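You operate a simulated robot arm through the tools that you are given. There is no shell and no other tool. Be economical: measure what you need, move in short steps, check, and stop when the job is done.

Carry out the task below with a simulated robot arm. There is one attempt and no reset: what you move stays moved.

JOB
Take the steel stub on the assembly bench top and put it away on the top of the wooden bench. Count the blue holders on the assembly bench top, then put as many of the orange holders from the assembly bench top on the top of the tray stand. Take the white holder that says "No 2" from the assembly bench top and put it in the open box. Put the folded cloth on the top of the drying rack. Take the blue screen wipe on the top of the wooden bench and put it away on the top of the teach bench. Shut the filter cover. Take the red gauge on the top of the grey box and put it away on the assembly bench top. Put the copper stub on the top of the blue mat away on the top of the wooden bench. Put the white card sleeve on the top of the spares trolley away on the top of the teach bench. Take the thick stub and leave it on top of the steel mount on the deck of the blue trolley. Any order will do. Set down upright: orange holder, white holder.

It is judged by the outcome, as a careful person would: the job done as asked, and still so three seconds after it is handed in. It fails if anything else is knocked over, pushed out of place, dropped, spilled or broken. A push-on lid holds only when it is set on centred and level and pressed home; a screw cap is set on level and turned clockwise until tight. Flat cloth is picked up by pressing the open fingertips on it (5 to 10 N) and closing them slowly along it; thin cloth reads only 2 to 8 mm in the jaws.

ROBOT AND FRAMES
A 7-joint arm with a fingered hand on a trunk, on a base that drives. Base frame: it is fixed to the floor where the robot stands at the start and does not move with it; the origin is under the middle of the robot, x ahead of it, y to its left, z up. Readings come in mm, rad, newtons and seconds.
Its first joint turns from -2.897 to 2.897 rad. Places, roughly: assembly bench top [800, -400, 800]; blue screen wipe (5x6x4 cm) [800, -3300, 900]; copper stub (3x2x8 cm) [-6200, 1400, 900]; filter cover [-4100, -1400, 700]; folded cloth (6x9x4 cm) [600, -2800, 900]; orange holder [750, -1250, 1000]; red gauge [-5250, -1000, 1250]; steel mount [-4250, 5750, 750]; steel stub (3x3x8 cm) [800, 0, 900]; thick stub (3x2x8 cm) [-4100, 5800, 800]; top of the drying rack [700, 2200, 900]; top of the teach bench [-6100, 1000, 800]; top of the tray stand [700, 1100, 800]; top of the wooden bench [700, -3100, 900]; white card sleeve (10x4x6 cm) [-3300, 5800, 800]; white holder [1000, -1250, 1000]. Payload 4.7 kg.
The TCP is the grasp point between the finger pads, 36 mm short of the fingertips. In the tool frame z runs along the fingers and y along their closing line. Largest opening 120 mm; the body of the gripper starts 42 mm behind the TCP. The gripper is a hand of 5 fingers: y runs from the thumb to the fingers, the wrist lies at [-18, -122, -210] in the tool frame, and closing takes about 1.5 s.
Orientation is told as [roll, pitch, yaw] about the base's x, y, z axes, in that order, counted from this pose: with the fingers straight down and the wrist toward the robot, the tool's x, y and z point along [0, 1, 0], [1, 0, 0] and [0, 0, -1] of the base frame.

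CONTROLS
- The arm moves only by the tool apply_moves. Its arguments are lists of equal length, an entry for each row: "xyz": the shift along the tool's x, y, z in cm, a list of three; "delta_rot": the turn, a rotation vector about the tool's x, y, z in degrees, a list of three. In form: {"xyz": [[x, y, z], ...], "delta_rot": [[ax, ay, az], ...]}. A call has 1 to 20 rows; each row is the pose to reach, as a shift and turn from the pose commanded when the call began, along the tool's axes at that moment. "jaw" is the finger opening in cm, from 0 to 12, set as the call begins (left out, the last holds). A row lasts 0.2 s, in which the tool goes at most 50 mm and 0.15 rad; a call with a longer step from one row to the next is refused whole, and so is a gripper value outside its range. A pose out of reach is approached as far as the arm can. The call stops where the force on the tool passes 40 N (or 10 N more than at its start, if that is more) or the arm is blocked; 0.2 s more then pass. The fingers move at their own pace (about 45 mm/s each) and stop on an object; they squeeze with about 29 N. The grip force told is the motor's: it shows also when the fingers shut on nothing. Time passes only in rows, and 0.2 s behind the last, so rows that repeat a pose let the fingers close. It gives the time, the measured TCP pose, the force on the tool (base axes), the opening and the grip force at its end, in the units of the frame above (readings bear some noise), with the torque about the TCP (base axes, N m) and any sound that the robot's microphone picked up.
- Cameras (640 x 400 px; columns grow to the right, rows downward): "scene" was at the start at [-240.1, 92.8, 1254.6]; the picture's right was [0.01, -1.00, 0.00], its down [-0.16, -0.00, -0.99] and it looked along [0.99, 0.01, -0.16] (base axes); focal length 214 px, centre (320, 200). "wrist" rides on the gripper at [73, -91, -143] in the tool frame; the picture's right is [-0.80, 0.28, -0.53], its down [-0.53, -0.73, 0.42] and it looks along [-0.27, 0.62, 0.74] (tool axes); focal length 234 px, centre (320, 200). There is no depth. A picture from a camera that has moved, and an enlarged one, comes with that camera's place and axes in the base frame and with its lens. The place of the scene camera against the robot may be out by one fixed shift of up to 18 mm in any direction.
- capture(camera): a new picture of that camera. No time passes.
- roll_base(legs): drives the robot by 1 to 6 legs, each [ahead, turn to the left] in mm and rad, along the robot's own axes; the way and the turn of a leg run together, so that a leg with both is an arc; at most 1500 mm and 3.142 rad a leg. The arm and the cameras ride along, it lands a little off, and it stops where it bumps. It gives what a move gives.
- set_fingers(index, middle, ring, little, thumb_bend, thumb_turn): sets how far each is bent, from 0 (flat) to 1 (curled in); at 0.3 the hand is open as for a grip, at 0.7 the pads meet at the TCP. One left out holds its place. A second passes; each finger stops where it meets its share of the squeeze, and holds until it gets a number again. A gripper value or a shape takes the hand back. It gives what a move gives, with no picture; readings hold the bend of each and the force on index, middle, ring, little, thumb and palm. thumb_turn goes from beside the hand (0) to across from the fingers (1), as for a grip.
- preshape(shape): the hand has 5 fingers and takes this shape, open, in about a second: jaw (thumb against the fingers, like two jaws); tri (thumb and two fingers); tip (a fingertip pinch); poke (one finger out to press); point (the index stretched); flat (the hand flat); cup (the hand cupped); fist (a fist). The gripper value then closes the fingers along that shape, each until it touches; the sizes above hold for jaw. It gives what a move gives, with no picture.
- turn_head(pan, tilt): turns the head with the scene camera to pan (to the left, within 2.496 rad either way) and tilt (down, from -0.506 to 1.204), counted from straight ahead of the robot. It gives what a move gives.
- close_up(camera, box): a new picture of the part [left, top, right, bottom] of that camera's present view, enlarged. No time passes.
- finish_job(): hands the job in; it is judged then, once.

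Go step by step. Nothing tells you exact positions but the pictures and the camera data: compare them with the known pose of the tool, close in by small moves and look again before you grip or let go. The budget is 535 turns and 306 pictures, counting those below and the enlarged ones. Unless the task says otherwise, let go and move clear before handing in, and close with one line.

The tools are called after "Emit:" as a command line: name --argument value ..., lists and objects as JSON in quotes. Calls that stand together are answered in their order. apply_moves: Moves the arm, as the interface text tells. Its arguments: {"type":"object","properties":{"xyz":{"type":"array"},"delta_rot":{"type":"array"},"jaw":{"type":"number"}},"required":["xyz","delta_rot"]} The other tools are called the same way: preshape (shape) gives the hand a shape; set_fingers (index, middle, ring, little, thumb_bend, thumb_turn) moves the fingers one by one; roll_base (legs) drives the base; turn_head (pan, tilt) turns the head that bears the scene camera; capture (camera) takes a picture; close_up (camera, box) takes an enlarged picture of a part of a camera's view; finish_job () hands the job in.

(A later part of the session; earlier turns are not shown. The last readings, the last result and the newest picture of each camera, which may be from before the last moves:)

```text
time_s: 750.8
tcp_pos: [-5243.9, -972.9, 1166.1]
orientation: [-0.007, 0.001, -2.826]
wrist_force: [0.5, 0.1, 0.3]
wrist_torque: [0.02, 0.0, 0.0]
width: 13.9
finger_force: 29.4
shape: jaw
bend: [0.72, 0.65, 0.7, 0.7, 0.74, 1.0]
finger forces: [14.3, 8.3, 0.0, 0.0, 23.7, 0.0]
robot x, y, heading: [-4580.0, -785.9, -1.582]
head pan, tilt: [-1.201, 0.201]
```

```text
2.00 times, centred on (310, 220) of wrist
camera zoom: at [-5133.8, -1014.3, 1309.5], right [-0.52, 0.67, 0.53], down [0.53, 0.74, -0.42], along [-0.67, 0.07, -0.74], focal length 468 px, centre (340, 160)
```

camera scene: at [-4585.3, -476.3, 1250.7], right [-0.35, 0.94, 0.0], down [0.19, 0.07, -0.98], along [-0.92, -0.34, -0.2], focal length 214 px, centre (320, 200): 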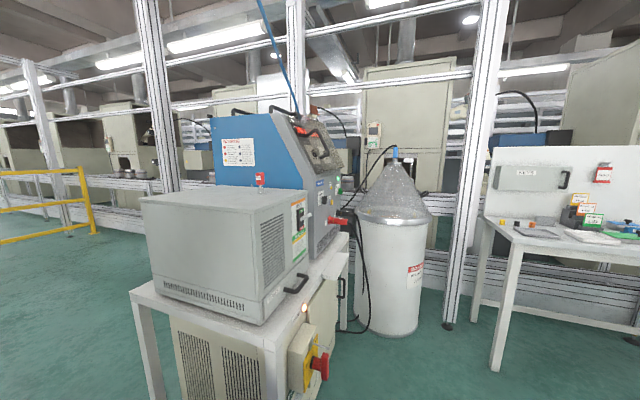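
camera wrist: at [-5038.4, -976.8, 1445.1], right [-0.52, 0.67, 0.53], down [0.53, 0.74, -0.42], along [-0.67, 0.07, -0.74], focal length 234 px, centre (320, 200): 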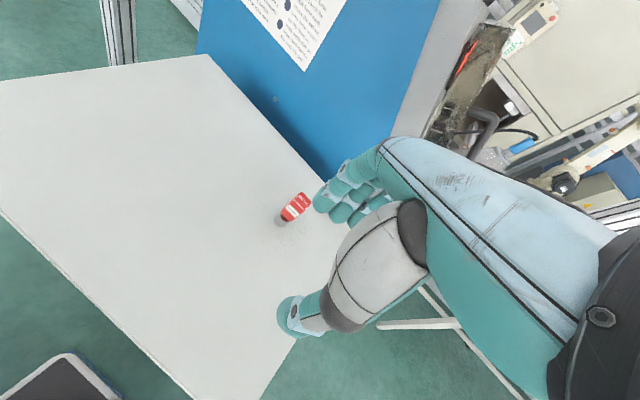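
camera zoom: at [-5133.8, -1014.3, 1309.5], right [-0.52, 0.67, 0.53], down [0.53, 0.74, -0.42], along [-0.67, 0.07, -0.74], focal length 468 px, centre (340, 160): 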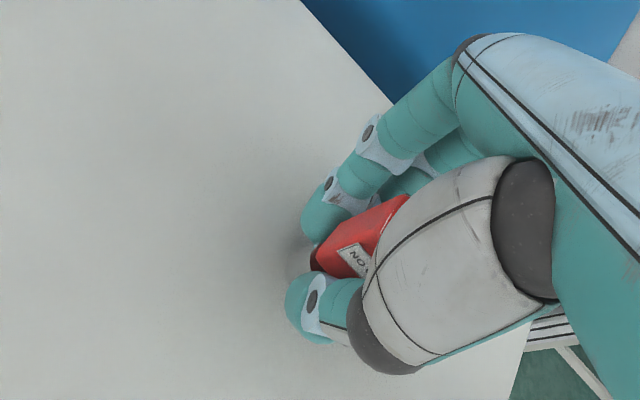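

Held well. I lift and swing the arm back in front.

Emit:
apply_moves --xyz '[[0, 0, -4], [0, 0, -8], [0, 0, -12], [3.4, -3.1, -13], [6.8, -6.2, -13], [10.2, -9.4, -13], [13.5, -12.5, -13], [16.9, -15.6, -13], [20.3, -18.8, -13], [23.7, -21.9, -13], [27.1, -25, -13], [30.5, -28.1, -13], [33.9, -31.2, -13], [37.3, -34.4, -13], [40.6, -37.5, -13], [44, -40.6, -13], [47.4, -43.8, -13], [50.8, -46.9, -13], [54.2, -50, -13], [54.2, -50, -13]]' --delta_rot '[[0, 0, 0], [0, 0, 0], [0, 0, 0], [0, 0, -4.5], [0, 0, -9], [0, 0, -13.5], [0, 0, -18], [0, 0, -22.5], [0, 0, -27], [0, 0, -31.5], [0, 0, -36], [0, 0, -40.5], [0, 0, -45], [0, 0, -49.5], [0, 0, -54], [0, 0, -58.5], [0, 0, -63], [0, 0, -67.5], [0, 0, -72], [0, 0, -72]]'

Emit:
turn_head --pan 2.49 --tilt 0.6

Emit:
capture --camera "scene"

Emit:
turn_head --pan -2.49 --tilt 0.6

Emit:
capture --camera "scene"

```text
time_s: 755.0
tcp_pos: [-4599.0, -1333.3, 1293.4]
orientation: [0.0, 0.005, -1.568]
wrist_force: [-0.3, -0.4, -0.6]
wrist_torque: [-0.01, 0.02, -0.03]
width: 13.5
finger_force: 29.0
shape: jaw
bend: [0.72, 0.65, 0.7, 0.7, 0.75, 1.0]
finger forces: [15.2, 9.0, 0.1, 0.0, 23.1, 0.1]
robot x, y, heading: [-4576.2, -782.0, -1.583]
head pan, tilt: [-1.201, 0.201]
```

```text
time_s: 758.0
tcp_pos: [-4599.4, -1335.1, 1291.6]
orientation: [0.0, 0.008, -1.568]
wrist_force: [0.3, -0.4, -1.1]
wrist_torque: [0.02, -0.01, 0.01]
width: 13.3
finger_force: 29.0
shape: jaw
bend: [0.72, 0.65, 0.7, 0.7, 0.75, 1.0]
finger forces: [15.1, 9.0, 0.0, 0.0, 23.3, 0.0]
robot x, y, heading: [-4581.5, -778.7, -1.586]
head pan, tilt: [2.491, 0.6]
```

```text
136 pictures are left
camera scene: at [-4443.4, -374.2, 1213.9], right [0.79, -0.62, 0.0], down [-0.35, -0.44, -0.83], along [0.51, 0.65, -0.56], focal length 214 px, centre (320, 200)
```

scene: 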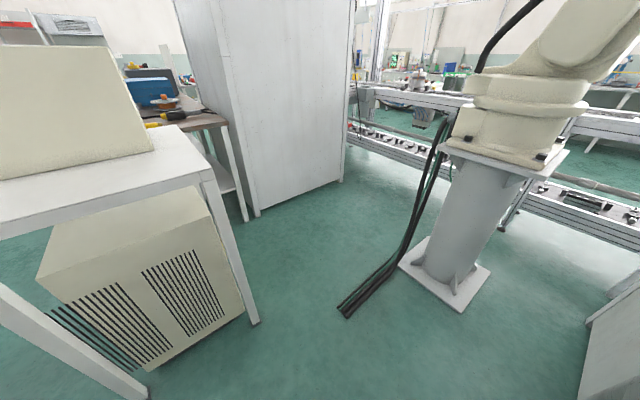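

```text
time_s: 762.0
tcp_pos: [-4600.8, -1334.1, 1294.4]
orientation: [0.001, 0.009, -1.571]
wrist_force: [-0.1, -0.4, -1.3]
wrist_torque: [0.06, -0.03, 0.01]
width: 13.6
finger_force: 29.1
shape: jaw
bend: [0.72, 0.65, 0.7, 0.7, 0.75, 1.0]
finger forces: [15.2, 9.0, 0.0, 0.0, 23.2, 0.1]
robot x, y, heading: [-4578.7, -781.9, -1.59]
head pan, tilt: [-2.491, 0.6]
```

```text
135 pictures are left
camera scene: at [-4550.5, -372.7, 1213.9], right [0.8, 0.6, 0.0], down [0.34, -0.45, -0.83], along [-0.49, 0.66, -0.56], focal length 214 px, centre (320, 200)
```

scene: 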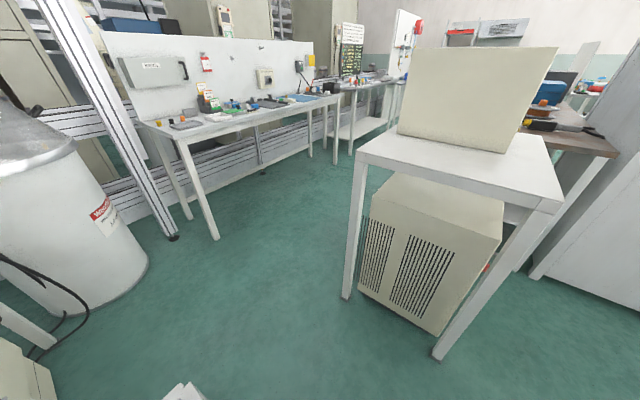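

I retrace: back up, turn west, then north up the corridor.

Emit:
roll_base --legs '[[-480, 0], [0, -1.81], [740, 0], [0, -1.32]]'

Emit:
turn_head --pan 0.0 --tilt 0.3

Emit:
close_up --camera "wrist" --box '[150, 120, 470, 320]'

```text
time_s: 776.0
tcp_pos: [-5274.3, 431.9, 1293.5]
orientation: [0.0, 0.01, 1.59]
wrist_force: [-0.4, 0.0, -0.3]
wrist_torque: [0.01, -0.02, 0.03]
width: 13.8
finger_force: 29.2
shape: jaw
bend: [0.72, 0.65, 0.7, 0.7, 0.75, 1.0]
finger forces: [14.5, 9.5, 0.0, 0.0, 22.0, 0.1]
robot x, y, heading: [-5285.0, -117.0, 1.575]
head pan, tilt: [-2.491, 0.6]
```

```text
time_s: 778.3
tcp_pos: [-5273.7, 430.7, 1292.8]
orientation: [-0.001, 0.01, 1.59]
wrist_force: [-0.1, -0.3, -0.6]
wrist_torque: [-0.03, 0.02, -0.01]
width: 13.6
finger_force: 29.0
shape: jaw
bend: [0.72, 0.65, 0.7, 0.7, 0.75, 1.0]
finger forces: [14.4, 9.6, 0.1, 0.1, 22.0, 0.1]
robot x, y, heading: [-5284.0, -122.6, 1.571]
head pan, tilt: [0.0, 0.3]
```

```text
2.00 times, centred on (310, 220) of wrist
camera zoom: at [-5345.0, 339.5, 1437.5], right [0.8, 0.3, 0.52], down [0.55, -0.73, -0.42], along [0.25, 0.62, -0.74], focal length 468 px, centre (340, 160)
```

zoom: 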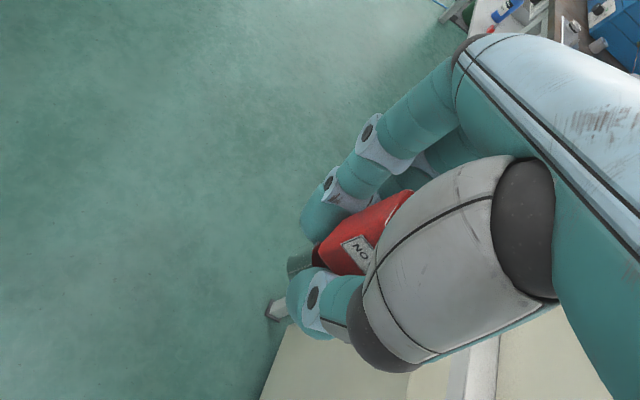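

Emit:
roll_base --legs '[[1500, 0], [1500, 0], [1500, 0], [310, 0], [0, -1.571], [1500, 0]]'

Emit:
roll_base --legs '[[1500, 0], [1500, 0]]'

```text
time_s: 812.2
tcp_pos: [-3435.6, 4779.4, 1294.0]
orientation: [0.0, 0.011, 0.056]
wrist_force: [-0.1, 0.1, -1.2]
wrist_torque: [0.01, -0.01, -0.01]
width: 13.6
finger_force: 29.2
shape: jaw
bend: [0.72, 0.65, 0.7, 0.7, 0.75, 1.0]
finger forces: [13.5, 10.5, 0.0, 0.0, 22.1, 0.0]
robot x, y, heading: [-3983.8, 4771.0, 0.04]
head pan, tilt: [0.0, 0.3]
```

```text
time_s: 826.8
tcp_pos: [-413.5, 4876.0, 1293.2]
orientation: [0.0, 0.008, 0.046]
wrist_force: [0.1, -0.4, -1.4]
wrist_torque: [-0.02, 0.02, 0.02]
width: 13.7
finger_force: 28.8
shape: jaw
bend: [0.72, 0.65, 0.7, 0.7, 0.75, 1.0]
finger forces: [13.6, 10.7, 0.0, 0.0, 22.1, 0.1]
robot x, y, heading: [-959.9, 4872.1, 0.029]
head pan, tilt: [0.0, 0.3]
```

Emit:
roll_base --legs '[[380, 0], [0, -1.6], [1500, 0], [1500, 0], [1500, 0], [1500, 0]]'

Emit:
close_up --camera "wrist" --box '[150, 120, 470, 320]'

```text
time_s: 861.0
tcp_pos: [-487.1, -1624.5, 1293.2]
orientation: [0.0, 0.008, -1.522]
wrist_force: [-0.1, 0.2, -1.6]
wrist_torque: [0.01, 0.03, -0.01]
width: 13.4
finger_force: 28.9
shape: jaw
bend: [0.72, 0.65, 0.7, 0.7, 0.76, 1.0]
finger forces: [13.7, 10.8, 0.0, 0.0, 22.0, 0.1]
robot x, y, heading: [-491.5, -1075.3, -1.537]
head pan, tilt: [0.0, 0.3]
```

```text
2.00 times, centred on (310, 220) of wrist
camera zoom: at [-417.8, -1531.2, 1437.5], right [-0.79, -0.32, 0.52], down [-0.57, 0.71, -0.42], along [-0.24, -0.63, -0.74], focal length 468 px, centre (340, 160)
```

zoom: 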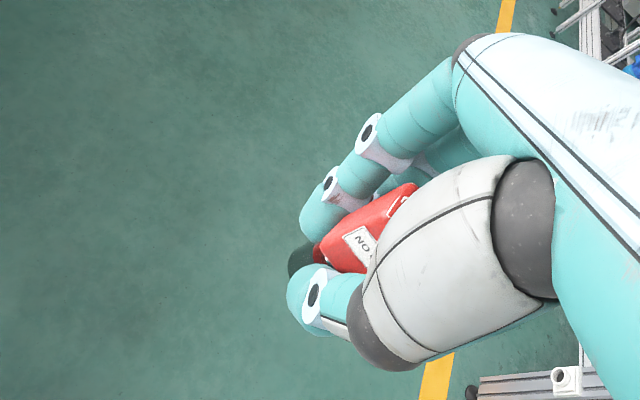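

Emit:
roll_base --legs '[[100, 0], [0, 1.537], [450, 0]]'

Emit:
capture --camera "wrist"

```text
time_s: 868.2
tcp_pos: [516.3, -1177.3, 1294.0]
orientation: [0.0, 0.006, 0.026]
wrist_force: [0.4, 0.1, -0.9]
wrist_torque: [0.01, -0.04, -0.01]
width: 13.5
finger_force: 29.3
shape: jaw
bend: [0.72, 0.65, 0.7, 0.7, 0.76, 1.0]
finger forces: [13.8, 10.7, 0.0, 0.0, 21.8, 0.0]
robot x, y, heading: [-34.4, -1169.8, 0.008]
head pan, tilt: [0.0, 0.3]
```

```text
132 pictures are left
camera wrist: at [424.4, -1106.6, 1437.5], right [0.3, -0.8, 0.52], down [-0.72, -0.55, -0.42], along [0.62, -0.25, -0.74], focal length 234 px, centre (320, 200)
```

wrist: 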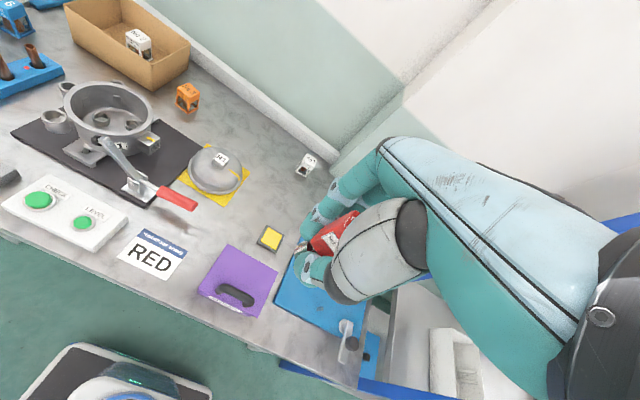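

I set the gauge in the free place where No 5 had stood, around (835, -1150).

Emit:
apply_moves --xyz '[[0.2, 4, 1], [0.5, 8, 2], [0.7, 12, 3], [1, 16, 4], [1.2, 20, 5], [1.5, 24, 7], [1.7, 28, 9], [1.9, 32, 11], [1.9, 32, 15], [1.9, 32, 19.5], [1.9, 32, 24], [1.9, 32, 28], [1.9, 32, 31], [1.9, 32, 31]]' --delta_rot '[[0, 0, 0], [0, 0, 0], [0, 0, 0], [0, 0, 0], [0, 0, 0], [0, 0, 0], [0, 0, 0], [0, 0, 0], [0, 0, 0], [0, 0, 0], [0, 0, 0], [0, 0, 0], [0, 0, 0], [0, 0, 0]]'

Emit:
capture --camera "wrist"

Emit:
close_up --camera "scene" --box '[270, 100, 470, 240]'

```text
time_s: 871.2
tcp_pos: [833.0, -1148.6, 980.3]
orientation: [-0.001, 0.008, 0.027]
wrist_force: [0.1, -0.1, 0.0]
wrist_torque: [0.0, 0.01, 0.04]
width: 13.4
finger_force: 28.6
shape: jaw
bend: [0.72, 0.65, 0.7, 0.7, 0.76, 1.0]
finger forces: [14.0, 11.2, 0.0, 0.1, 22.0, 0.0]
robot x, y, heading: [-37.1, -1172.2, 0.013]
head pan, tilt: [0.0, 0.3]
```

```text
131 pictures are left
camera wrist: at [741.1, -1079.2, 1125.0], right [0.3, -0.8, 0.52], down [-0.72, -0.55, -0.42], along [0.62, -0.25, -0.74], focal length 234 px, centre (320, 200)
```

wrist: 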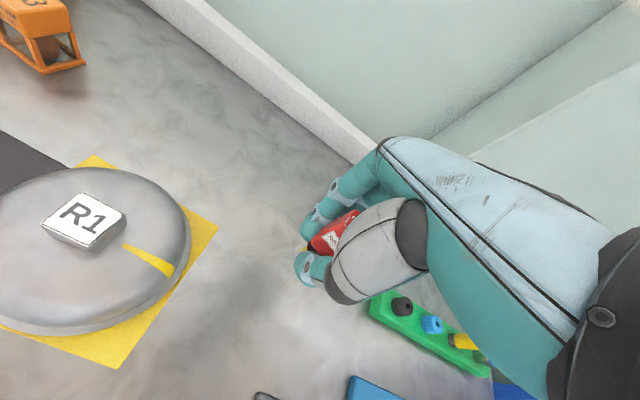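

```text
2.86 times, centred on (370, 170) of scene
camera zoom: at [-274.7, -1080.6, 1241.4], right [0.01, -1.0, 0.0], down [-0.3, 0.0, -0.96], along [0.96, 0.01, -0.3], focal length 613 px, centre (177, 286)
```

zoom: 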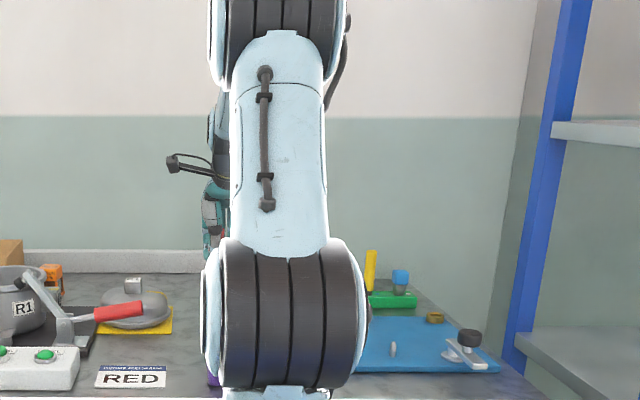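

Emit:
apply_moves --xyz '[[0, 0, 2], [0, 0, 4], [0, 0, 5], [0, 0, 5]]' --delta_rot '[[0, 0, 0], [0, 0, 0], [0, 0, 0], [0, 0, 0]]'

Emit:
close_up --camera "wrist" --box '[150, 120, 470, 320]'

```text
time_s: 872.2
tcp_pos: [832.6, -1148.4, 930.5]
orientation: [0.0, 0.006, 0.027]
wrist_force: [0.3, -0.7, -0.6]
wrist_torque: [0.01, -0.01, -0.01]
width: 13.3
finger_force: 29.0
shape: jaw
bend: [0.72, 0.65, 0.7, 0.7, 0.76, 1.0]
finger forces: [14.0, 11.2, 0.0, 0.0, 22.0, 0.0]
robot x, y, heading: [-35.0, -1173.5, 0.011]
head pan, tilt: [0.0, 0.3]
```

```text
2.00 times, centred on (310, 220) of wrist
camera zoom: at [740.7, -1079.0, 1075.0], right [0.3, -0.8, 0.52], down [-0.72, -0.55, -0.42], along [0.62, -0.25, -0.74], focal length 468 px, centre (340, 160)
```

zoom: 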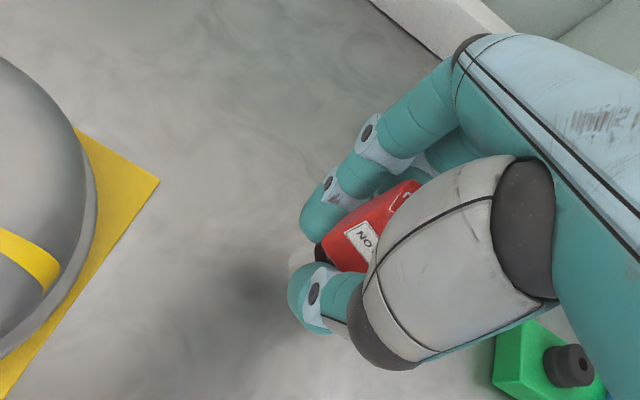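

Emit:
apply_moves --xyz '[[0, 0, 0.4], [0, 0, 0.8], [0, 0, 1.1], [0, 0, 1.1]]' --delta_rot '[[0, 0, 0], [0, 0, 0], [0, 0, 0], [0, 0, 0]]'

```text
time_s: 873.2
tcp_pos: [832.8, -1149.1, 919.7]
orientation: [-0.002, 0.007, 0.027]
wrist_force: [0.1, 0.9, -0.8]
wrist_torque: [0.0, 0.01, 0.0]
width: 13.7
finger_force: 29.3
shape: jaw
bend: [0.72, 0.65, 0.7, 0.7, 0.76, 1.0]
finger forces: [14.0, 11.1, 0.0, 0.0, 21.9, 0.1]
robot x, y, heading: [-35.9, -1167.1, 0.011]
head pan, tilt: [0.0, 0.3]
```

Emit:
apply_moves --xyz '[[0, 0, 0.3], [0, 0, 0.6], [0, 0, 0.6]]' --delta_rot '[[0, 0, 0], [0, 0, 0], [0, 0, 0]]'

```text
time_s: 874.0
tcp_pos: [833.8, -1150.0, 914.5]
orientation: [0.002, 0.009, 0.028]
wrist_force: [0.2, -0.4, -0.3]
wrist_torque: [0.01, 0.02, 0.04]
width: 13.6
finger_force: 29.3
shape: jaw
bend: [0.72, 0.65, 0.7, 0.7, 0.76, 1.0]
finger forces: [14.0, 11.2, 0.0, 0.0, 22.1, 0.0]
robot x, y, heading: [-33.5, -1167.5, 0.011]
head pan, tilt: [0.0, 0.3]
```

Emit:
apply_moves --xyz '[[0, 0, 0.2], [0, 0, 0.4], [0, 0, 0.4]]' --delta_rot '[[0, 0, 0], [0, 0, 0], [0, 0, 0]]'

```text
time_s: 874.8
tcp_pos: [833.2, -1149.7, 910.4]
orientation: [-0.001, 0.007, 0.027]
wrist_force: [-0.1, 0.1, -0.2]
wrist_torque: [0.01, 0.0, 0.0]
width: 13.5
finger_force: 29.1
shape: jaw
bend: [0.72, 0.65, 0.7, 0.7, 0.76, 1.0]
finger forces: [14.0, 11.2, 0.1, 0.0, 22.0, 0.0]
robot x, y, heading: [-32.9, -1168.9, 0.015]
head pan, tilt: [0.0, 0.3]
```

Emit:
apply_moves --xyz '[[0, 0, 0.2], [0, 0, 0.4], [0, 0, 0.4]]' --delta_rot '[[0, 0, 0], [0, 0, 0], [0, 0, 0]]'

Emit:
close_up --camera "wrist" --box '[230, 170, 390, 270]'

```text
time_s: 875.6
tcp_pos: [831.3, -1148.8, 906.3]
orientation: [0.0, 0.009, 0.025]
wrist_force: [0.4, 0.0, -0.4]
wrist_torque: [-0.01, 0.0, -0.02]
width: 13.4
finger_force: 28.8
shape: jaw
bend: [0.72, 0.65, 0.7, 0.7, 0.76, 1.0]
finger forces: [14.0, 11.2, 0.0, 0.0, 22.0, 0.0]
robot x, y, heading: [-33.2, -1173.9, 0.013]
head pan, tilt: [0.0, 0.3]
```

```text
4.00 times, centred on (310, 220) of wrist
camera zoom: at [740.7, -1079.6, 1050.3], right [0.3, -0.8, 0.52], down [-0.72, -0.55, -0.42], along [0.62, -0.25, -0.74], focal length 937 px, centre (360, 120)
```

zoom: 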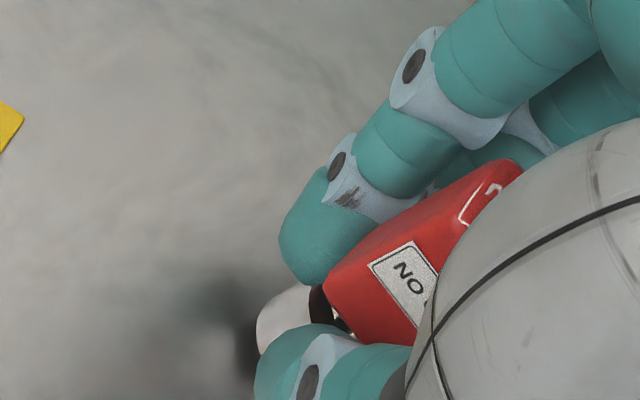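

Emit:
apply_moves --xyz '[[0, 0, 0.15], [0, 0, 0.3], [0, 0, 0.3]]' --delta_rot '[[0, 0, 0], [0, 0, 0], [0, 0, 0]]'

```text
time_s: 876.4
tcp_pos: [831.6, -1148.9, 902.6]
orientation: [0.001, 0.009, 0.028]
wrist_force: [1.1, 0.6, -1.0]
wrist_torque: [-0.02, -0.02, -0.02]
width: 13.4
finger_force: 28.8
shape: jaw
bend: [0.72, 0.65, 0.7, 0.7, 0.76, 1.0]
finger forces: [14.0, 11.3, 0.0, 0.0, 22.0, 0.0]
robot x, y, heading: [-35.7, -1172.0, 0.01]
head pan, tilt: [0.0, 0.3]
```

Emit:
apply_moves --xyz '[[0, 0, 0.15], [0, 0, 0.3], [0, 0, 0.3]]' --delta_rot '[[0, 0, 0], [0, 0, 0], [0, 0, 0]]'

```text
time_s: 877.2
tcp_pos: [832.4, -1148.2, 900.2]
orientation: [0.002, 0.008, 0.025]
wrist_force: [0.8, 0.1, 1.5]
wrist_torque: [0.03, -0.02, 0.0]
width: 13.7
finger_force: 28.9
shape: jaw
bend: [0.72, 0.65, 0.7, 0.7, 0.76, 1.0]
finger forces: [14.1, 11.3, 0.1, 0.0, 22.4, 0.1]
robot x, y, heading: [-37.0, -1171.8, 0.007]
head pan, tilt: [0.0, 0.3]
```

Emit:
apply_moves --xyz '[[0, 0, 0.1], [0, 0, 0.2], [0, 0, 0.2]]' --delta_rot '[[0, 0, 0], [0, 0, 0], [0, 0, 0]]'

Emit:
close_up --camera "wrist" --box '[230, 170, 390, 270]'

```text
time_s: 878.0
tcp_pos: [832.0, -1148.8, 899.3]
orientation: [-0.001, 0.006, 0.025]
wrist_force: [-0.4, 0.7, 11.7]
wrist_torque: [-0.1, -0.08, -0.01]
width: 13.8
finger_force: 28.6
shape: jaw
bend: [0.72, 0.65, 0.7, 0.7, 0.76, 1.0]
finger forces: [14.9, 12.8, 0.0, 0.0, 25.4, 0.0]
robot x, y, heading: [-36.4, -1170.7, 0.007]
head pan, tilt: [0.0, 0.3]
```

```text
4.00 times, centred on (310, 220) of wrist
camera zoom: at [740.4, -1078.7, 1043.4], right [0.3, -0.8, 0.52], down [-0.72, -0.55, -0.42], along [0.62, -0.25, -0.74], focal length 937 px, centre (360, 120)
```

zoom: 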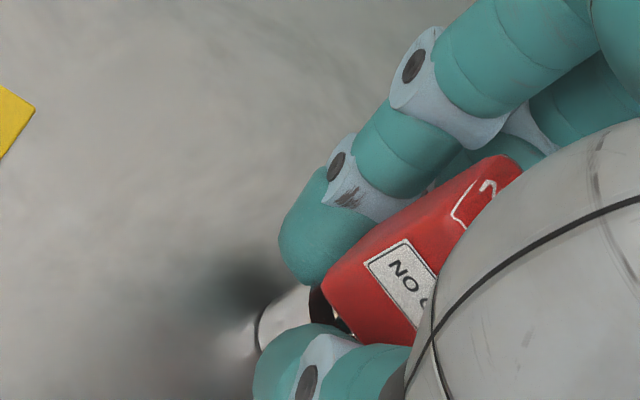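

It touches down. I open and rise.

Emit:
apply_moves --xyz '[[0, 0, 0], [0, 0, 0], [0, 0, 0], [0, 0, 0], [0, 0, 0], [0, 0, 0]]' --delta_rot '[[0, 0, 0], [0, 0, 0], [0, 0, 0], [0, 0, 0], [0, 0, 0], [0, 0, 0]]' --jaw 8

Emit:
close_up --camera "wrist" --box '[150, 120, 470, 320]'

Emit:
apply_moves --xyz '[[0, 0, -2], [0, 0, -5], [0, 0, -9], [0, 0, -13], [0, 0, -17], [0, 0, -21], [0, 0, -25], [0, -4, -27], [0, -8, -28], [0, -12, -28], [0, -16, -28], [0, -20, -28], [0, -20, -28]]' --delta_rot '[[0, 0, 0], [0, 0, 0], [0, 0, 0], [0, 0, 0], [0, 0, 0], [0, 0, 0], [0, 0, 0], [0, 0, 0], [0, 0, 0], [0, 0, 0], [0, 0, 0], [0, 0, 0], [0, 0, 0]]'

Emit:
capture --camera "wrist"

```text
time_s: 879.4
tcp_pos: [832.2, -1147.5, 899.0]
orientation: [0.0, 0.006, 0.027]
wrist_force: [0.4, -0.7, 0.0]
wrist_torque: [0.02, 0.01, 0.02]
width: 79.6
finger_force: 0.1
shape: jaw
bend: [0.27, 0.39, 0.36, 0.36, 0.62, 1.0]
finger forces: [0.0, 0.0, 0.1, 0.0, 0.0, 0.0]
robot x, y, heading: [-35.0, -1169.6, 0.009]
head pan, tilt: [0.0, 0.3]
```

```text
2.00 times, centred on (310, 220) of wrist
camera zoom: at [740.7, -1078.8, 1042.2], right [0.3, -0.8, 0.52], down [-0.72, -0.55, -0.42], along [0.62, -0.25, -0.74], focal length 468 px, centre (340, 160)
```

zoom: 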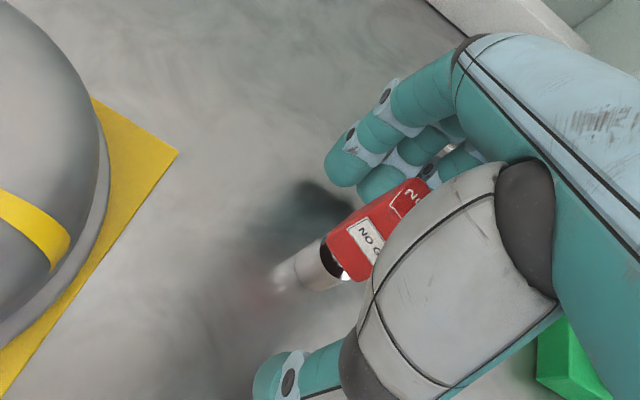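

```text
time_s: 882.2
tcp_pos: [635.3, -1154.6, 1178.2]
orientation: [0.001, 0.009, 0.026]
wrist_force: [0.0, -0.4, 0.4]
wrist_torque: [0.04, 0.0, -0.03]
width: 79.8
finger_force: 0.1
shape: jaw
bend: [0.27, 0.39, 0.36, 0.36, 0.62, 1.0]
finger forces: [0.0, 0.1, 0.0, 0.0, 0.1, 0.0]
robot x, y, heading: [-33.2, -1169.5, 0.01]
head pan, tilt: [0.0, 0.3]
```

```text
125 pictures are left
camera wrist: at [544.7, -1084.3, 1322.7], right [0.3, -0.8, 0.52], down [-0.72, -0.55, -0.42], along [0.62, -0.25, -0.74], focal length 234 px, centre (320, 200)
```

wrist: 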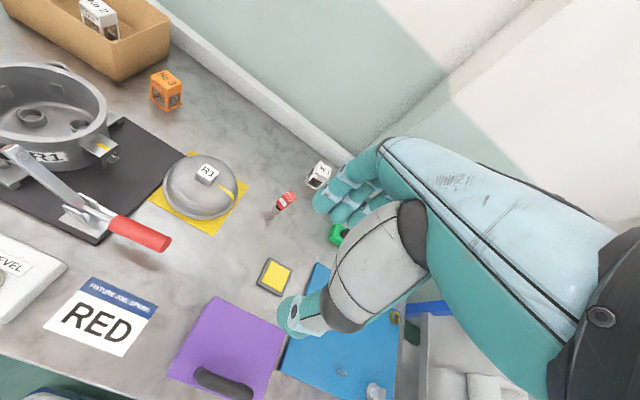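

The gauge stands on the assembly bench. Last: the thick stub at the blue trolley.

Emit:
roll_base --legs '[[-500, 0], [0, 1.561], [1500, 0], [1500, 0], [1500, 0], [1350, 0]]'

Emit:
roll_base --legs '[[0, 1.571], [1500, 0], [1500, 0], [550, 0], [0, -1.571]]'

Emit:
capture --camera "scene"

Emit:
capture --camera "wrist"

```text
time_s: 916.5
tcp_pos: [-790.3, 5372.5, 1178.0]
orientation: [-0.001, 0.006, 1.653]
wrist_force: [-0.1, -0.1, 0.7]
wrist_torque: [0.01, 0.02, 0.0]
width: 79.9
finger_force: 0.1
shape: jaw
bend: [0.27, 0.39, 0.36, 0.36, 0.62, 1.0]
finger forces: [0.1, 0.0, 0.1, 0.0, 0.0, 0.0]
robot x, y, heading: [-737.5, 4699.8, 1.636]
head pan, tilt: [0.0, 0.3]
```

```text
time_s: 941.1
tcp_pos: [-4274.9, 5214.4, 1178.2]
orientation: [-0.001, 0.006, 1.641]
wrist_force: [0.1, 0.7, -0.2]
wrist_torque: [0.0, 0.01, 0.0]
width: 79.9
finger_force: 0.1
shape: jaw
bend: [0.27, 0.39, 0.36, 0.36, 0.62, 1.0]
finger forces: [0.0, 0.0, 0.0, 0.0, 0.0, 0.0]
robot x, y, heading: [-4227.7, 4549.2, 1.628]
head pan, tilt: [0.0, 0.3]
```

```text
124 pictures are left
camera scene: at [-4300.7, 4317.5, 1241.4], right [1.0, 0.05, 0.0], down [0.02, -0.3, -0.96], along [-0.05, 0.95, -0.3], focal length 214 px, centre (320, 200)
```

scene: 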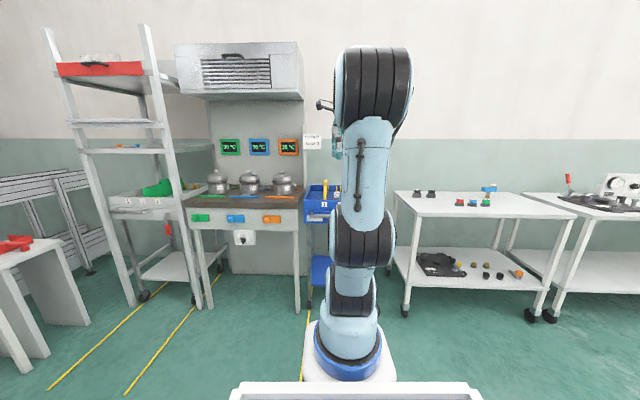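

```text
123 pictures are left
camera wrist: at [-4340.2, 5120.3, 1322.8], right [0.78, 0.34, 0.52], down [0.58, -0.7, -0.42], along [0.22, 0.63, -0.74], focal length 234 px, centre (320, 200)
```

wrist: 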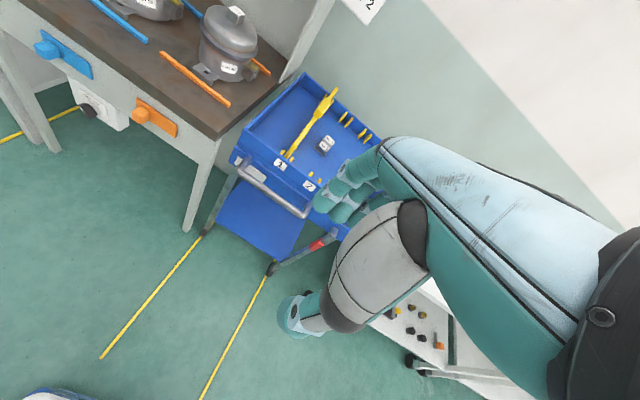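

Emit:
roll_base --legs '[[0, -0.057], [420, 0]]'

Emit:
capture --camera "wrist"

Emit:
capture --camera "scene"

```text
time_s: 944.1
tcp_pos: [-4236.6, 5636.5, 1178.4]
orientation: [0.001, 0.008, 1.585]
wrist_force: [0.1, -0.3, -0.2]
wrist_torque: [0.0, -0.02, 0.01]
width: 80.0
finger_force: 0.1
shape: jaw
bend: [0.27, 0.39, 0.36, 0.36, 0.62, 1.0]
finger forces: [0.0, 0.1, 0.0, 0.0, 0.0, 0.0]
robot x, y, heading: [-4227.5, 4967.4, 1.566]
head pan, tilt: [0.0, 0.3]
```

```text
122 pictures are left
camera wrist: at [-4307.3, 5545.4, 1322.8], right [0.8, 0.29, 0.52], down [0.54, -0.73, -0.42], along [0.26, 0.62, -0.74], focal length 234 px, centre (320, 200)
```

wrist: 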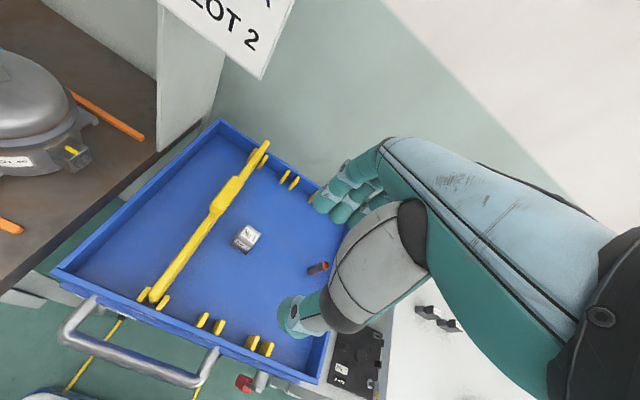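

```text
121 pictures are left
camera scene: at [-4313.1, 4741.4, 1241.4], right [1.0, 0.0, 0.0], down [0.0, -0.3, -0.96], along [0.0, 0.96, -0.3], focal length 214 px, centre (320, 200)
```

scene: 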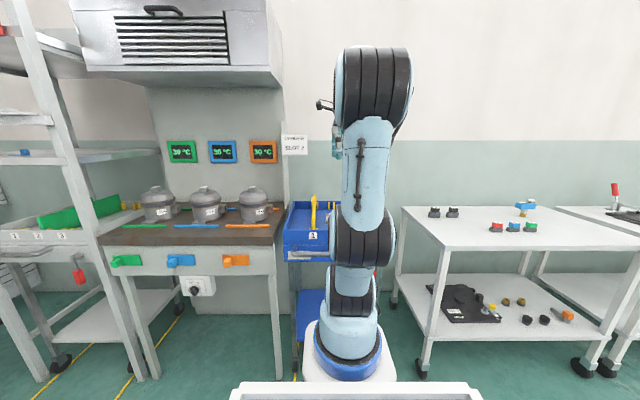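

Emit:
close_up --camera "wrist" --box '[190, 190, 350, 290]'

```text
4.00 times, centred on (270, 240) of wrist
camera zoom: at [-4307.3, 5545.4, 1322.8], right [0.8, 0.29, 0.52], down [0.54, -0.73, -0.42], along [0.26, 0.62, -0.74], focal length 937 px, centre (520, 40)
```

zoom: 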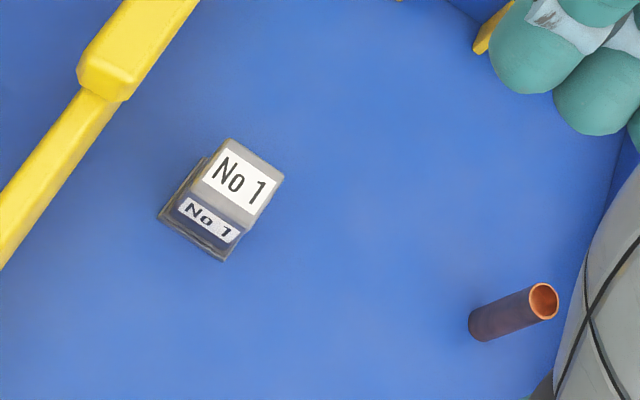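

The steel mount is the block "No 1"; the thick stub is the copper tube at the right. I move nearer for a second view.

Emit:
apply_moves --xyz '[[-2, 3, 3], [-4, 6, 6], [-6, 9, 9], [-8, 12, 12], [-8, 12, 12]]' --delta_rot '[[0, 0, 0], [0, 0, 0], [0, 0, 0], [0, 0, 0], [0, 0, 0]]'

Emit:
capture --camera "wrist"

```text
time_s: 945.3
tcp_pos: [-4158.1, 5758.4, 1057.2]
orientation: [0.0, 0.01, 1.584]
wrist_force: [0.6, -0.5, 0.6]
wrist_torque: [-0.01, 0.0, -0.01]
width: 79.8
finger_force: 0.1
shape: jaw
bend: [0.27, 0.39, 0.36, 0.36, 0.62, 1.0]
finger forces: [0.0, 0.0, 0.1, 0.0, 0.0, 0.0]
robot x, y, heading: [-4228.9, 4965.3, 1.571]
head pan, tilt: [0.0, 0.3]
```

```text
119 pictures are left
camera wrist: at [-4228.9, 5666.1, 1201.5], right [0.8, 0.29, 0.52], down [0.54, -0.73, -0.42], along [0.26, 0.62, -0.74], focal length 234 px, centre (320, 200)
```

wrist: 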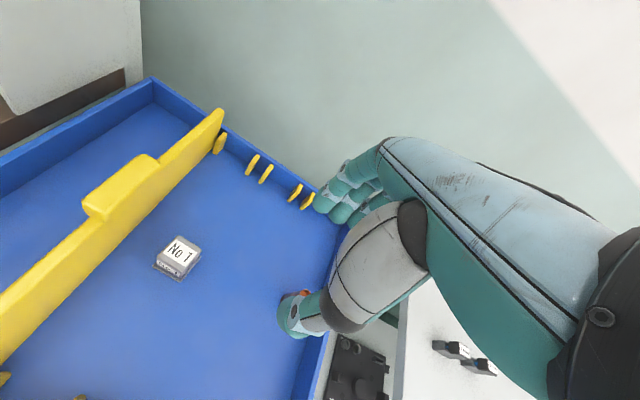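

Stub at about (-4077, 5776), deck z about 790, close to the right rim. I turn the hand 45° so the fingers clear the rim and look from above it.

Emit:
apply_moves --xyz '[[-1.6, 0.3, 1], [-3.2, 0.6, 2], [-4.9, 1, 3], [-6.5, 1.4, 4], [-8.1, 1.7, 6], [-8.1, 1.7, 9], [-8.1, 1.7, 9]]' --delta_rot '[[0, 0, -8], [0, 0, -16], [0, 0, -24], [0, 0, -32], [0, 0, -40], [0, 0, -45], [0, 0, -45]]'

Emit:
capture --camera "wrist"

```text
time_s: 946.9
tcp_pos: [-4077.0, 5772.7, 967.5]
orientation: [0.007, 0.003, 2.37]
wrist_force: [0.9, 0.4, -0.2]
wrist_torque: [0.0, -0.01, 0.01]
width: 79.8
finger_force: 0.0
shape: jaw
bend: [0.27, 0.39, 0.36, 0.36, 0.62, 1.0]
finger forces: [0.0, 0.0, 0.0, 0.0, 0.0, 0.1]
robot x, y, heading: [-4229.5, 4967.5, 1.569]
head pan, tilt: [0.0, 0.3]
```

```text
118 pictures are left
camera wrist: at [-4061.8, 5658.0, 1111.1], right [0.36, 0.78, 0.52], down [0.9, -0.13, -0.42], along [-0.26, 0.62, -0.74], focal length 234 px, centre (320, 200)
```

wrist: 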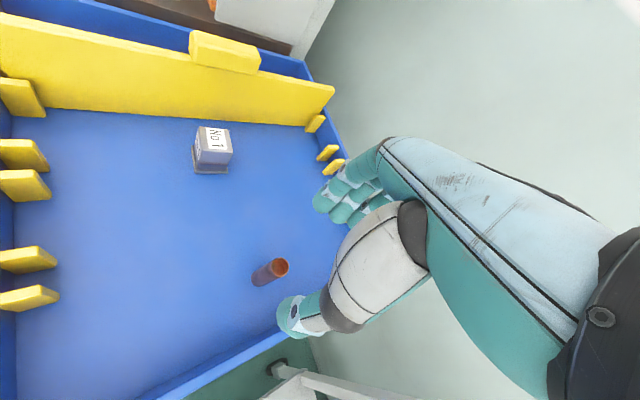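

The stub is under the hand. I go down to grip height.

Emit:
apply_moves --xyz '[[0.1, 0.3, 3], [0.1, 0.3, 6], [0.1, 0.3, 9], [0.1, 0.3, 9]]' --delta_rot '[[0, 0, 0], [0, 0, 0], [0, 0, 0], [0, 0, 0]]'

Emit:
close_up --camera "wrist" --box '[150, 120, 470, 320]'

```text
time_s: 947.9
tcp_pos: [-4081.2, 5773.2, 875.4]
orientation: [0.006, 0.005, 2.369]
wrist_force: [-0.7, -0.6, 0.2]
wrist_torque: [-0.02, 0.0, 0.0]
width: 79.9
finger_force: 0.1
shape: jaw
bend: [0.27, 0.39, 0.36, 0.36, 0.62, 1.0]
finger forces: [0.1, 0.0, 0.0, 0.0, 0.0, 0.0]
robot x, y, heading: [-4227.9, 4965.5, 1.57]
head pan, tilt: [0.0, 0.3]
```

```text
2.00 times, centred on (310, 220) of wrist
camera zoom: at [-4065.6, 5658.7, 1020.1], right [0.36, 0.77, 0.52], down [0.9, -0.13, -0.42], along [-0.26, 0.62, -0.74], focal length 468 px, centre (340, 160)
```

zoom: 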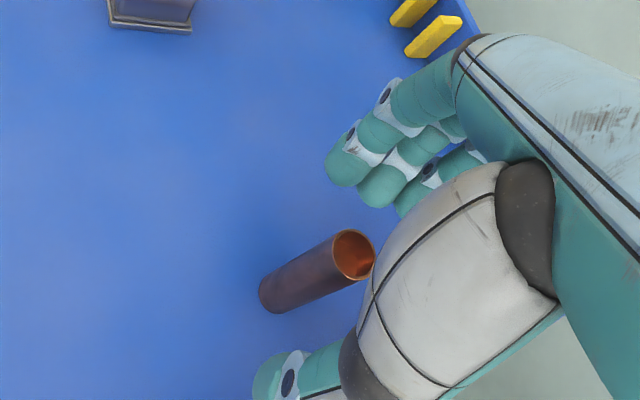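

Emit:
apply_moves --xyz '[[0, 0, 1.5], [0, 0, 3.2], [0, 0, 3.2]]' --delta_rot '[[0, 0, 0], [0, 0, 0], [0, 0, 0]]'

Emit:
apply_moves --xyz '[[0, 0, 0], [0, 0, 0], [0, 0, 0], [0, 0, 0], [0, 0, 0], [0, 0, 0], [0, 0, 0], [0, 0, 0]]' --delta_rot '[[0, 0, 0], [0, 0, 0], [0, 0, 0], [0, 0, 0], [0, 0, 0], [0, 0, 0], [0, 0, 0], [0, 0, 0]]' --jaw 1

Emit:
close_up --camera "wrist" --box '[150, 120, 470, 320]'

```text
time_s: 948.7
tcp_pos: [-4080.0, 5774.3, 844.5]
orientation: [0.005, 0.006, 2.371]
wrist_force: [-0.1, 0.2, 0.8]
wrist_torque: [0.0, -0.02, -0.03]
width: 79.7
finger_force: 0.1
shape: jaw
bend: [0.27, 0.39, 0.36, 0.36, 0.62, 1.0]
finger forces: [0.0, 0.0, 0.0, 0.1, 0.0, 0.0]
robot x, y, heading: [-4228.1, 4965.9, 1.571]
head pan, tilt: [0.0, 0.3]
```

```text
time_s: 950.5
tcp_pos: [-4080.7, 5774.9, 844.1]
orientation: [0.006, 0.003, 2.371]
wrist_force: [-0.3, -0.3, 0.7]
wrist_torque: [-0.01, 0.01, 0.04]
width: 11.6
finger_force: 29.2
shape: jaw
bend: [0.72, 0.67, 0.7, 0.7, 0.74, 1.0]
finger forces: [16.0, 7.4, 0.1, 0.0, 24.7, 0.1]
robot x, y, heading: [-4232.3, 4964.6, 1.569]
head pan, tilt: [0.0, 0.3]
```

```text
2.00 times, centred on (310, 220) of wrist
camera zoom: at [-4065.7, 5659.4, 989.5], right [0.36, 0.77, 0.52], down [0.9, -0.13, -0.42], along [-0.26, 0.62, -0.74], focal length 468 px, centre (340, 160)
```

zoom: 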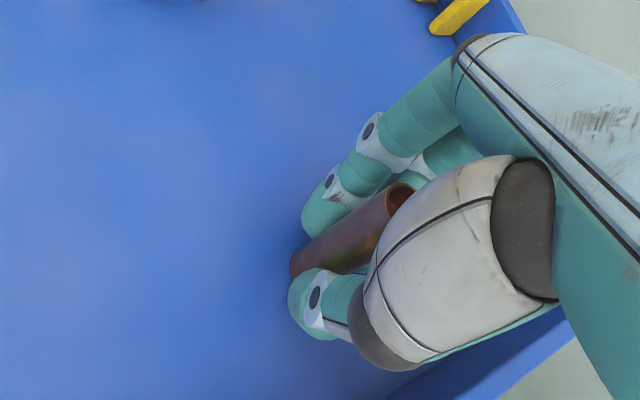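

Held firmly. I lift and carry it over the mount.

Emit:
apply_moves --xyz '[[0, 0, -2], [0, 0, -5], [0, 0, -9], [0, 0, -12.5], [2.8, 2.2, -12.5], [5.5, 4.4, -12.5], [8.3, 6.5, -12.5], [11, 8.7, -12.5], [13.8, 10.9, -12.5], [13.8, 10.9, -12.5]]' --delta_rot '[[0, 0, 0], [0, 0, 0], [0, 0, 0], [0, 0, 0], [0, 0, 0], [0, 0, 0], [0, 0, 0], [0, 0, 0], [0, 0, 0], [0, 0, 0]]'

Emit:
capture --camera "wrist"

```text
time_s: 952.7
tcp_pos: [-4254.6, 5752.9, 971.3]
orientation: [0.005, 0.006, 2.369]
wrist_force: [0.4, -0.2, 0.3]
wrist_torque: [0.0, -0.01, 0.0]
width: 11.4
finger_force: 29.1
shape: jaw
bend: [0.72, 0.67, 0.7, 0.7, 0.74, 1.0]
finger forces: [16.3, 8.0, 0.1, 0.0, 24.3, 0.0]
robot x, y, heading: [-4230.5, 4967.8, 1.57]
head pan, tilt: [0.0, 0.3]
```

```text
115 pictures are left
camera wrist: at [-4239.3, 5638.1, 1115.6], right [0.36, 0.78, 0.52], down [0.9, -0.13, -0.42], along [-0.26, 0.62, -0.74], focal length 234 px, centre (320, 200)
```

wrist: 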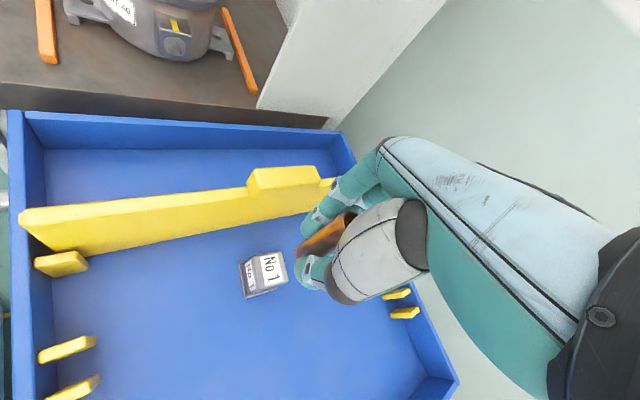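

The mount's top centre is at about (-4260, 5754), z about 842. I lower to just above it and check alignment.

Emit:
apply_moves --xyz '[[0.3, -0.3, 2], [0.3, -0.3, 4.5], [0.3, -0.3, 5.3], [0.3, -0.3, 5.3]]' --delta_rot '[[0, 0, 0], [0, 0, 0], [0, 0, 0], [0, 0, 0]]'

Emit:
close_up --camera "wrist" --box '[200, 180, 400, 305]'

Emit:
close_up --camera "scene" --box '[270, 160, 390, 260]'

```text
time_s: 953.7
tcp_pos: [-4254.5, 5748.9, 918.7]
orientation: [0.005, 0.006, 2.369]
wrist_force: [0.0, 0.1, -0.7]
wrist_torque: [0.01, 0.02, -0.03]
width: 11.5
finger_force: 29.0
shape: jaw
bend: [0.72, 0.67, 0.7, 0.7, 0.74, 1.0]
finger forces: [16.4, 8.2, 0.0, 0.0, 24.3, 0.0]
robot x, y, heading: [-4228.6, 4963.5, 1.567]
head pan, tilt: [0.0, 0.3]
```

```text
3.20 times, centred on (300, 242) of wrist
camera zoom: at [-4239.3, 5634.0, 1061.8], right [0.36, 0.77, 0.52], down [0.9, -0.13, -0.42], along [-0.26, 0.62, -0.74], focal length 749 px, centre (384, 64)
```

zoom: 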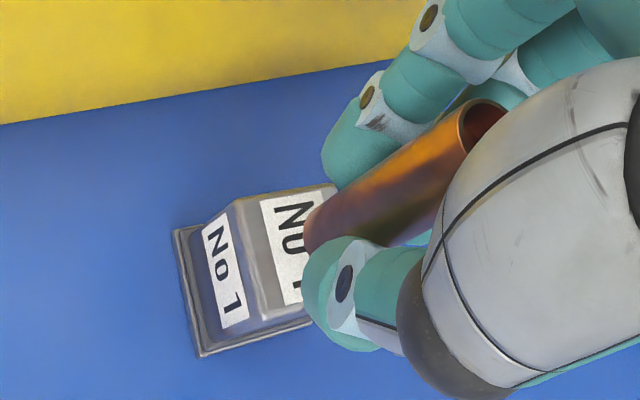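

```text
4.00 times, centred on (330, 210) of scene
camera zoom: at [-4313.1, 4741.5, 1241.4], right [1.0, 0.0, 0.0], down [0.0, -0.3, -0.96], along [0.0, 0.96, -0.3], focal length 858 px, centre (280, 160)
```

zoom: 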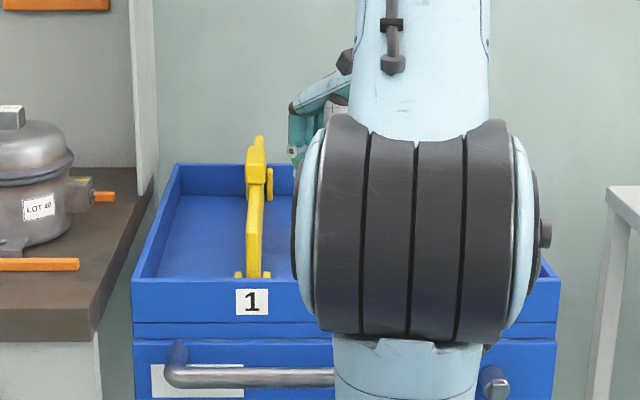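

The stub's end is right above the mount's centre and upright. I lower gently.

Emit:
apply_moves --xyz '[[0, 0, 0.4], [0, 0, 0.8], [0, 0, 1.2], [0, 0, 1.2]]' --delta_rot '[[0, 0, 0], [0, 0, 0], [0, 0, 0], [0, 0, 0]]'

```text
time_s: 954.7
tcp_pos: [-4253.8, 5748.6, 905.7]
orientation: [0.005, 0.004, 2.37]
wrist_force: [-0.7, -0.5, -0.4]
wrist_torque: [0.03, -0.03, 0.0]
width: 11.4
finger_force: 29.2
shape: jaw
bend: [0.72, 0.67, 0.7, 0.7, 0.74, 1.0]
finger forces: [16.4, 8.0, 0.1, 0.0, 24.4, 0.0]
robot x, y, heading: [-4229.5, 4968.0, 1.567]
head pan, tilt: [0.0, 0.3]
```

Emit:
apply_moves --xyz '[[0, 0, 0.2], [0, 0, 0.4], [0, 0, 0.4]]' --delta_rot '[[0, 0, 0], [0, 0, 0], [0, 0, 0]]'

```text
time_s: 955.5
tcp_pos: [-4254.2, 5747.4, 902.0]
orientation: [0.005, 0.005, 2.37]
wrist_force: [0.3, 0.2, 0.2]
wrist_torque: [0.01, 0.01, 0.0]
width: 11.5
finger_force: 29.2
shape: jaw
bend: [0.72, 0.67, 0.7, 0.7, 0.74, 1.0]
finger forces: [16.4, 8.2, 0.0, 0.0, 24.2, 0.0]
robot x, y, heading: [-4226.5, 4966.0, 1.568]
head pan, tilt: [0.0, 0.3]
```

Emit:
apply_moves --xyz '[[0, 0, 0.2], [0, 0, 0.4], [0, 0, 0.4]]' --delta_rot '[[0, 0, 0], [0, 0, 0], [0, 0, 0]]'

Emit:
close_up --camera "wrist" --box '[200, 180, 400, 305]'

```text
time_s: 956.3
tcp_pos: [-4254.3, 5749.2, 898.0]
orientation: [0.004, 0.005, 2.37]
wrist_force: [-0.5, 0.8, -0.7]
wrist_torque: [0.0, -0.01, 0.0]
width: 11.3
finger_force: 28.4
shape: jaw
bend: [0.72, 0.67, 0.7, 0.7, 0.74, 1.0]
finger forces: [16.4, 8.1, 0.1, 0.1, 24.4, 0.1]
robot x, y, heading: [-4226.0, 4965.1, 1.567]
head pan, tilt: [0.0, 0.3]
```

```text
3.20 times, centred on (300, 242) of wrist
camera zoom: at [-4239.2, 5633.2, 1042.2], right [0.36, 0.77, 0.52], down [0.9, -0.13, -0.42], along [-0.26, 0.62, -0.74], focal length 749 px, centre (384, 64)
```

zoom: 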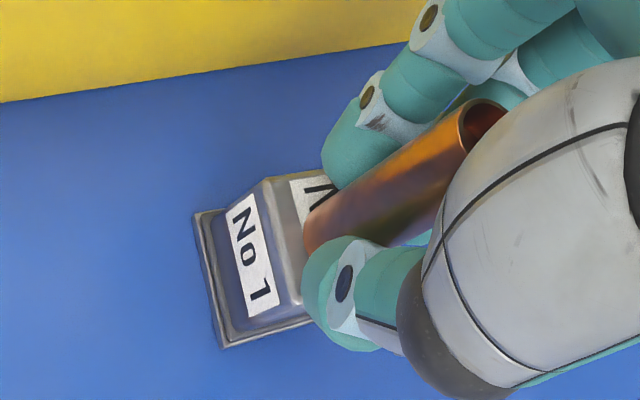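

Emit:
apply_moves --xyz '[[0, 0, 0.2], [0, 0, 0.4], [0, 0, 0.4]]' --delta_rot '[[0, 0, 0], [0, 0, 0], [0, 0, 0]]'

```text
time_s: 957.1
tcp_pos: [-4255.3, 5748.2, 896.1]
orientation: [0.003, 0.005, 2.371]
wrist_force: [2.4, -2.7, 19.1]
wrist_torque: [0.01, 0.06, 0.01]
width: 12.2
finger_force: 29.0
shape: jaw
bend: [0.72, 0.67, 0.7, 0.7, 0.74, 1.0]
finger forces: [17.9, 8.7, 0.0, 0.0, 29.9, 0.0]
robot x, y, heading: [-4226.3, 4965.5, 1.57]
head pan, tilt: [0.0, 0.3]
```

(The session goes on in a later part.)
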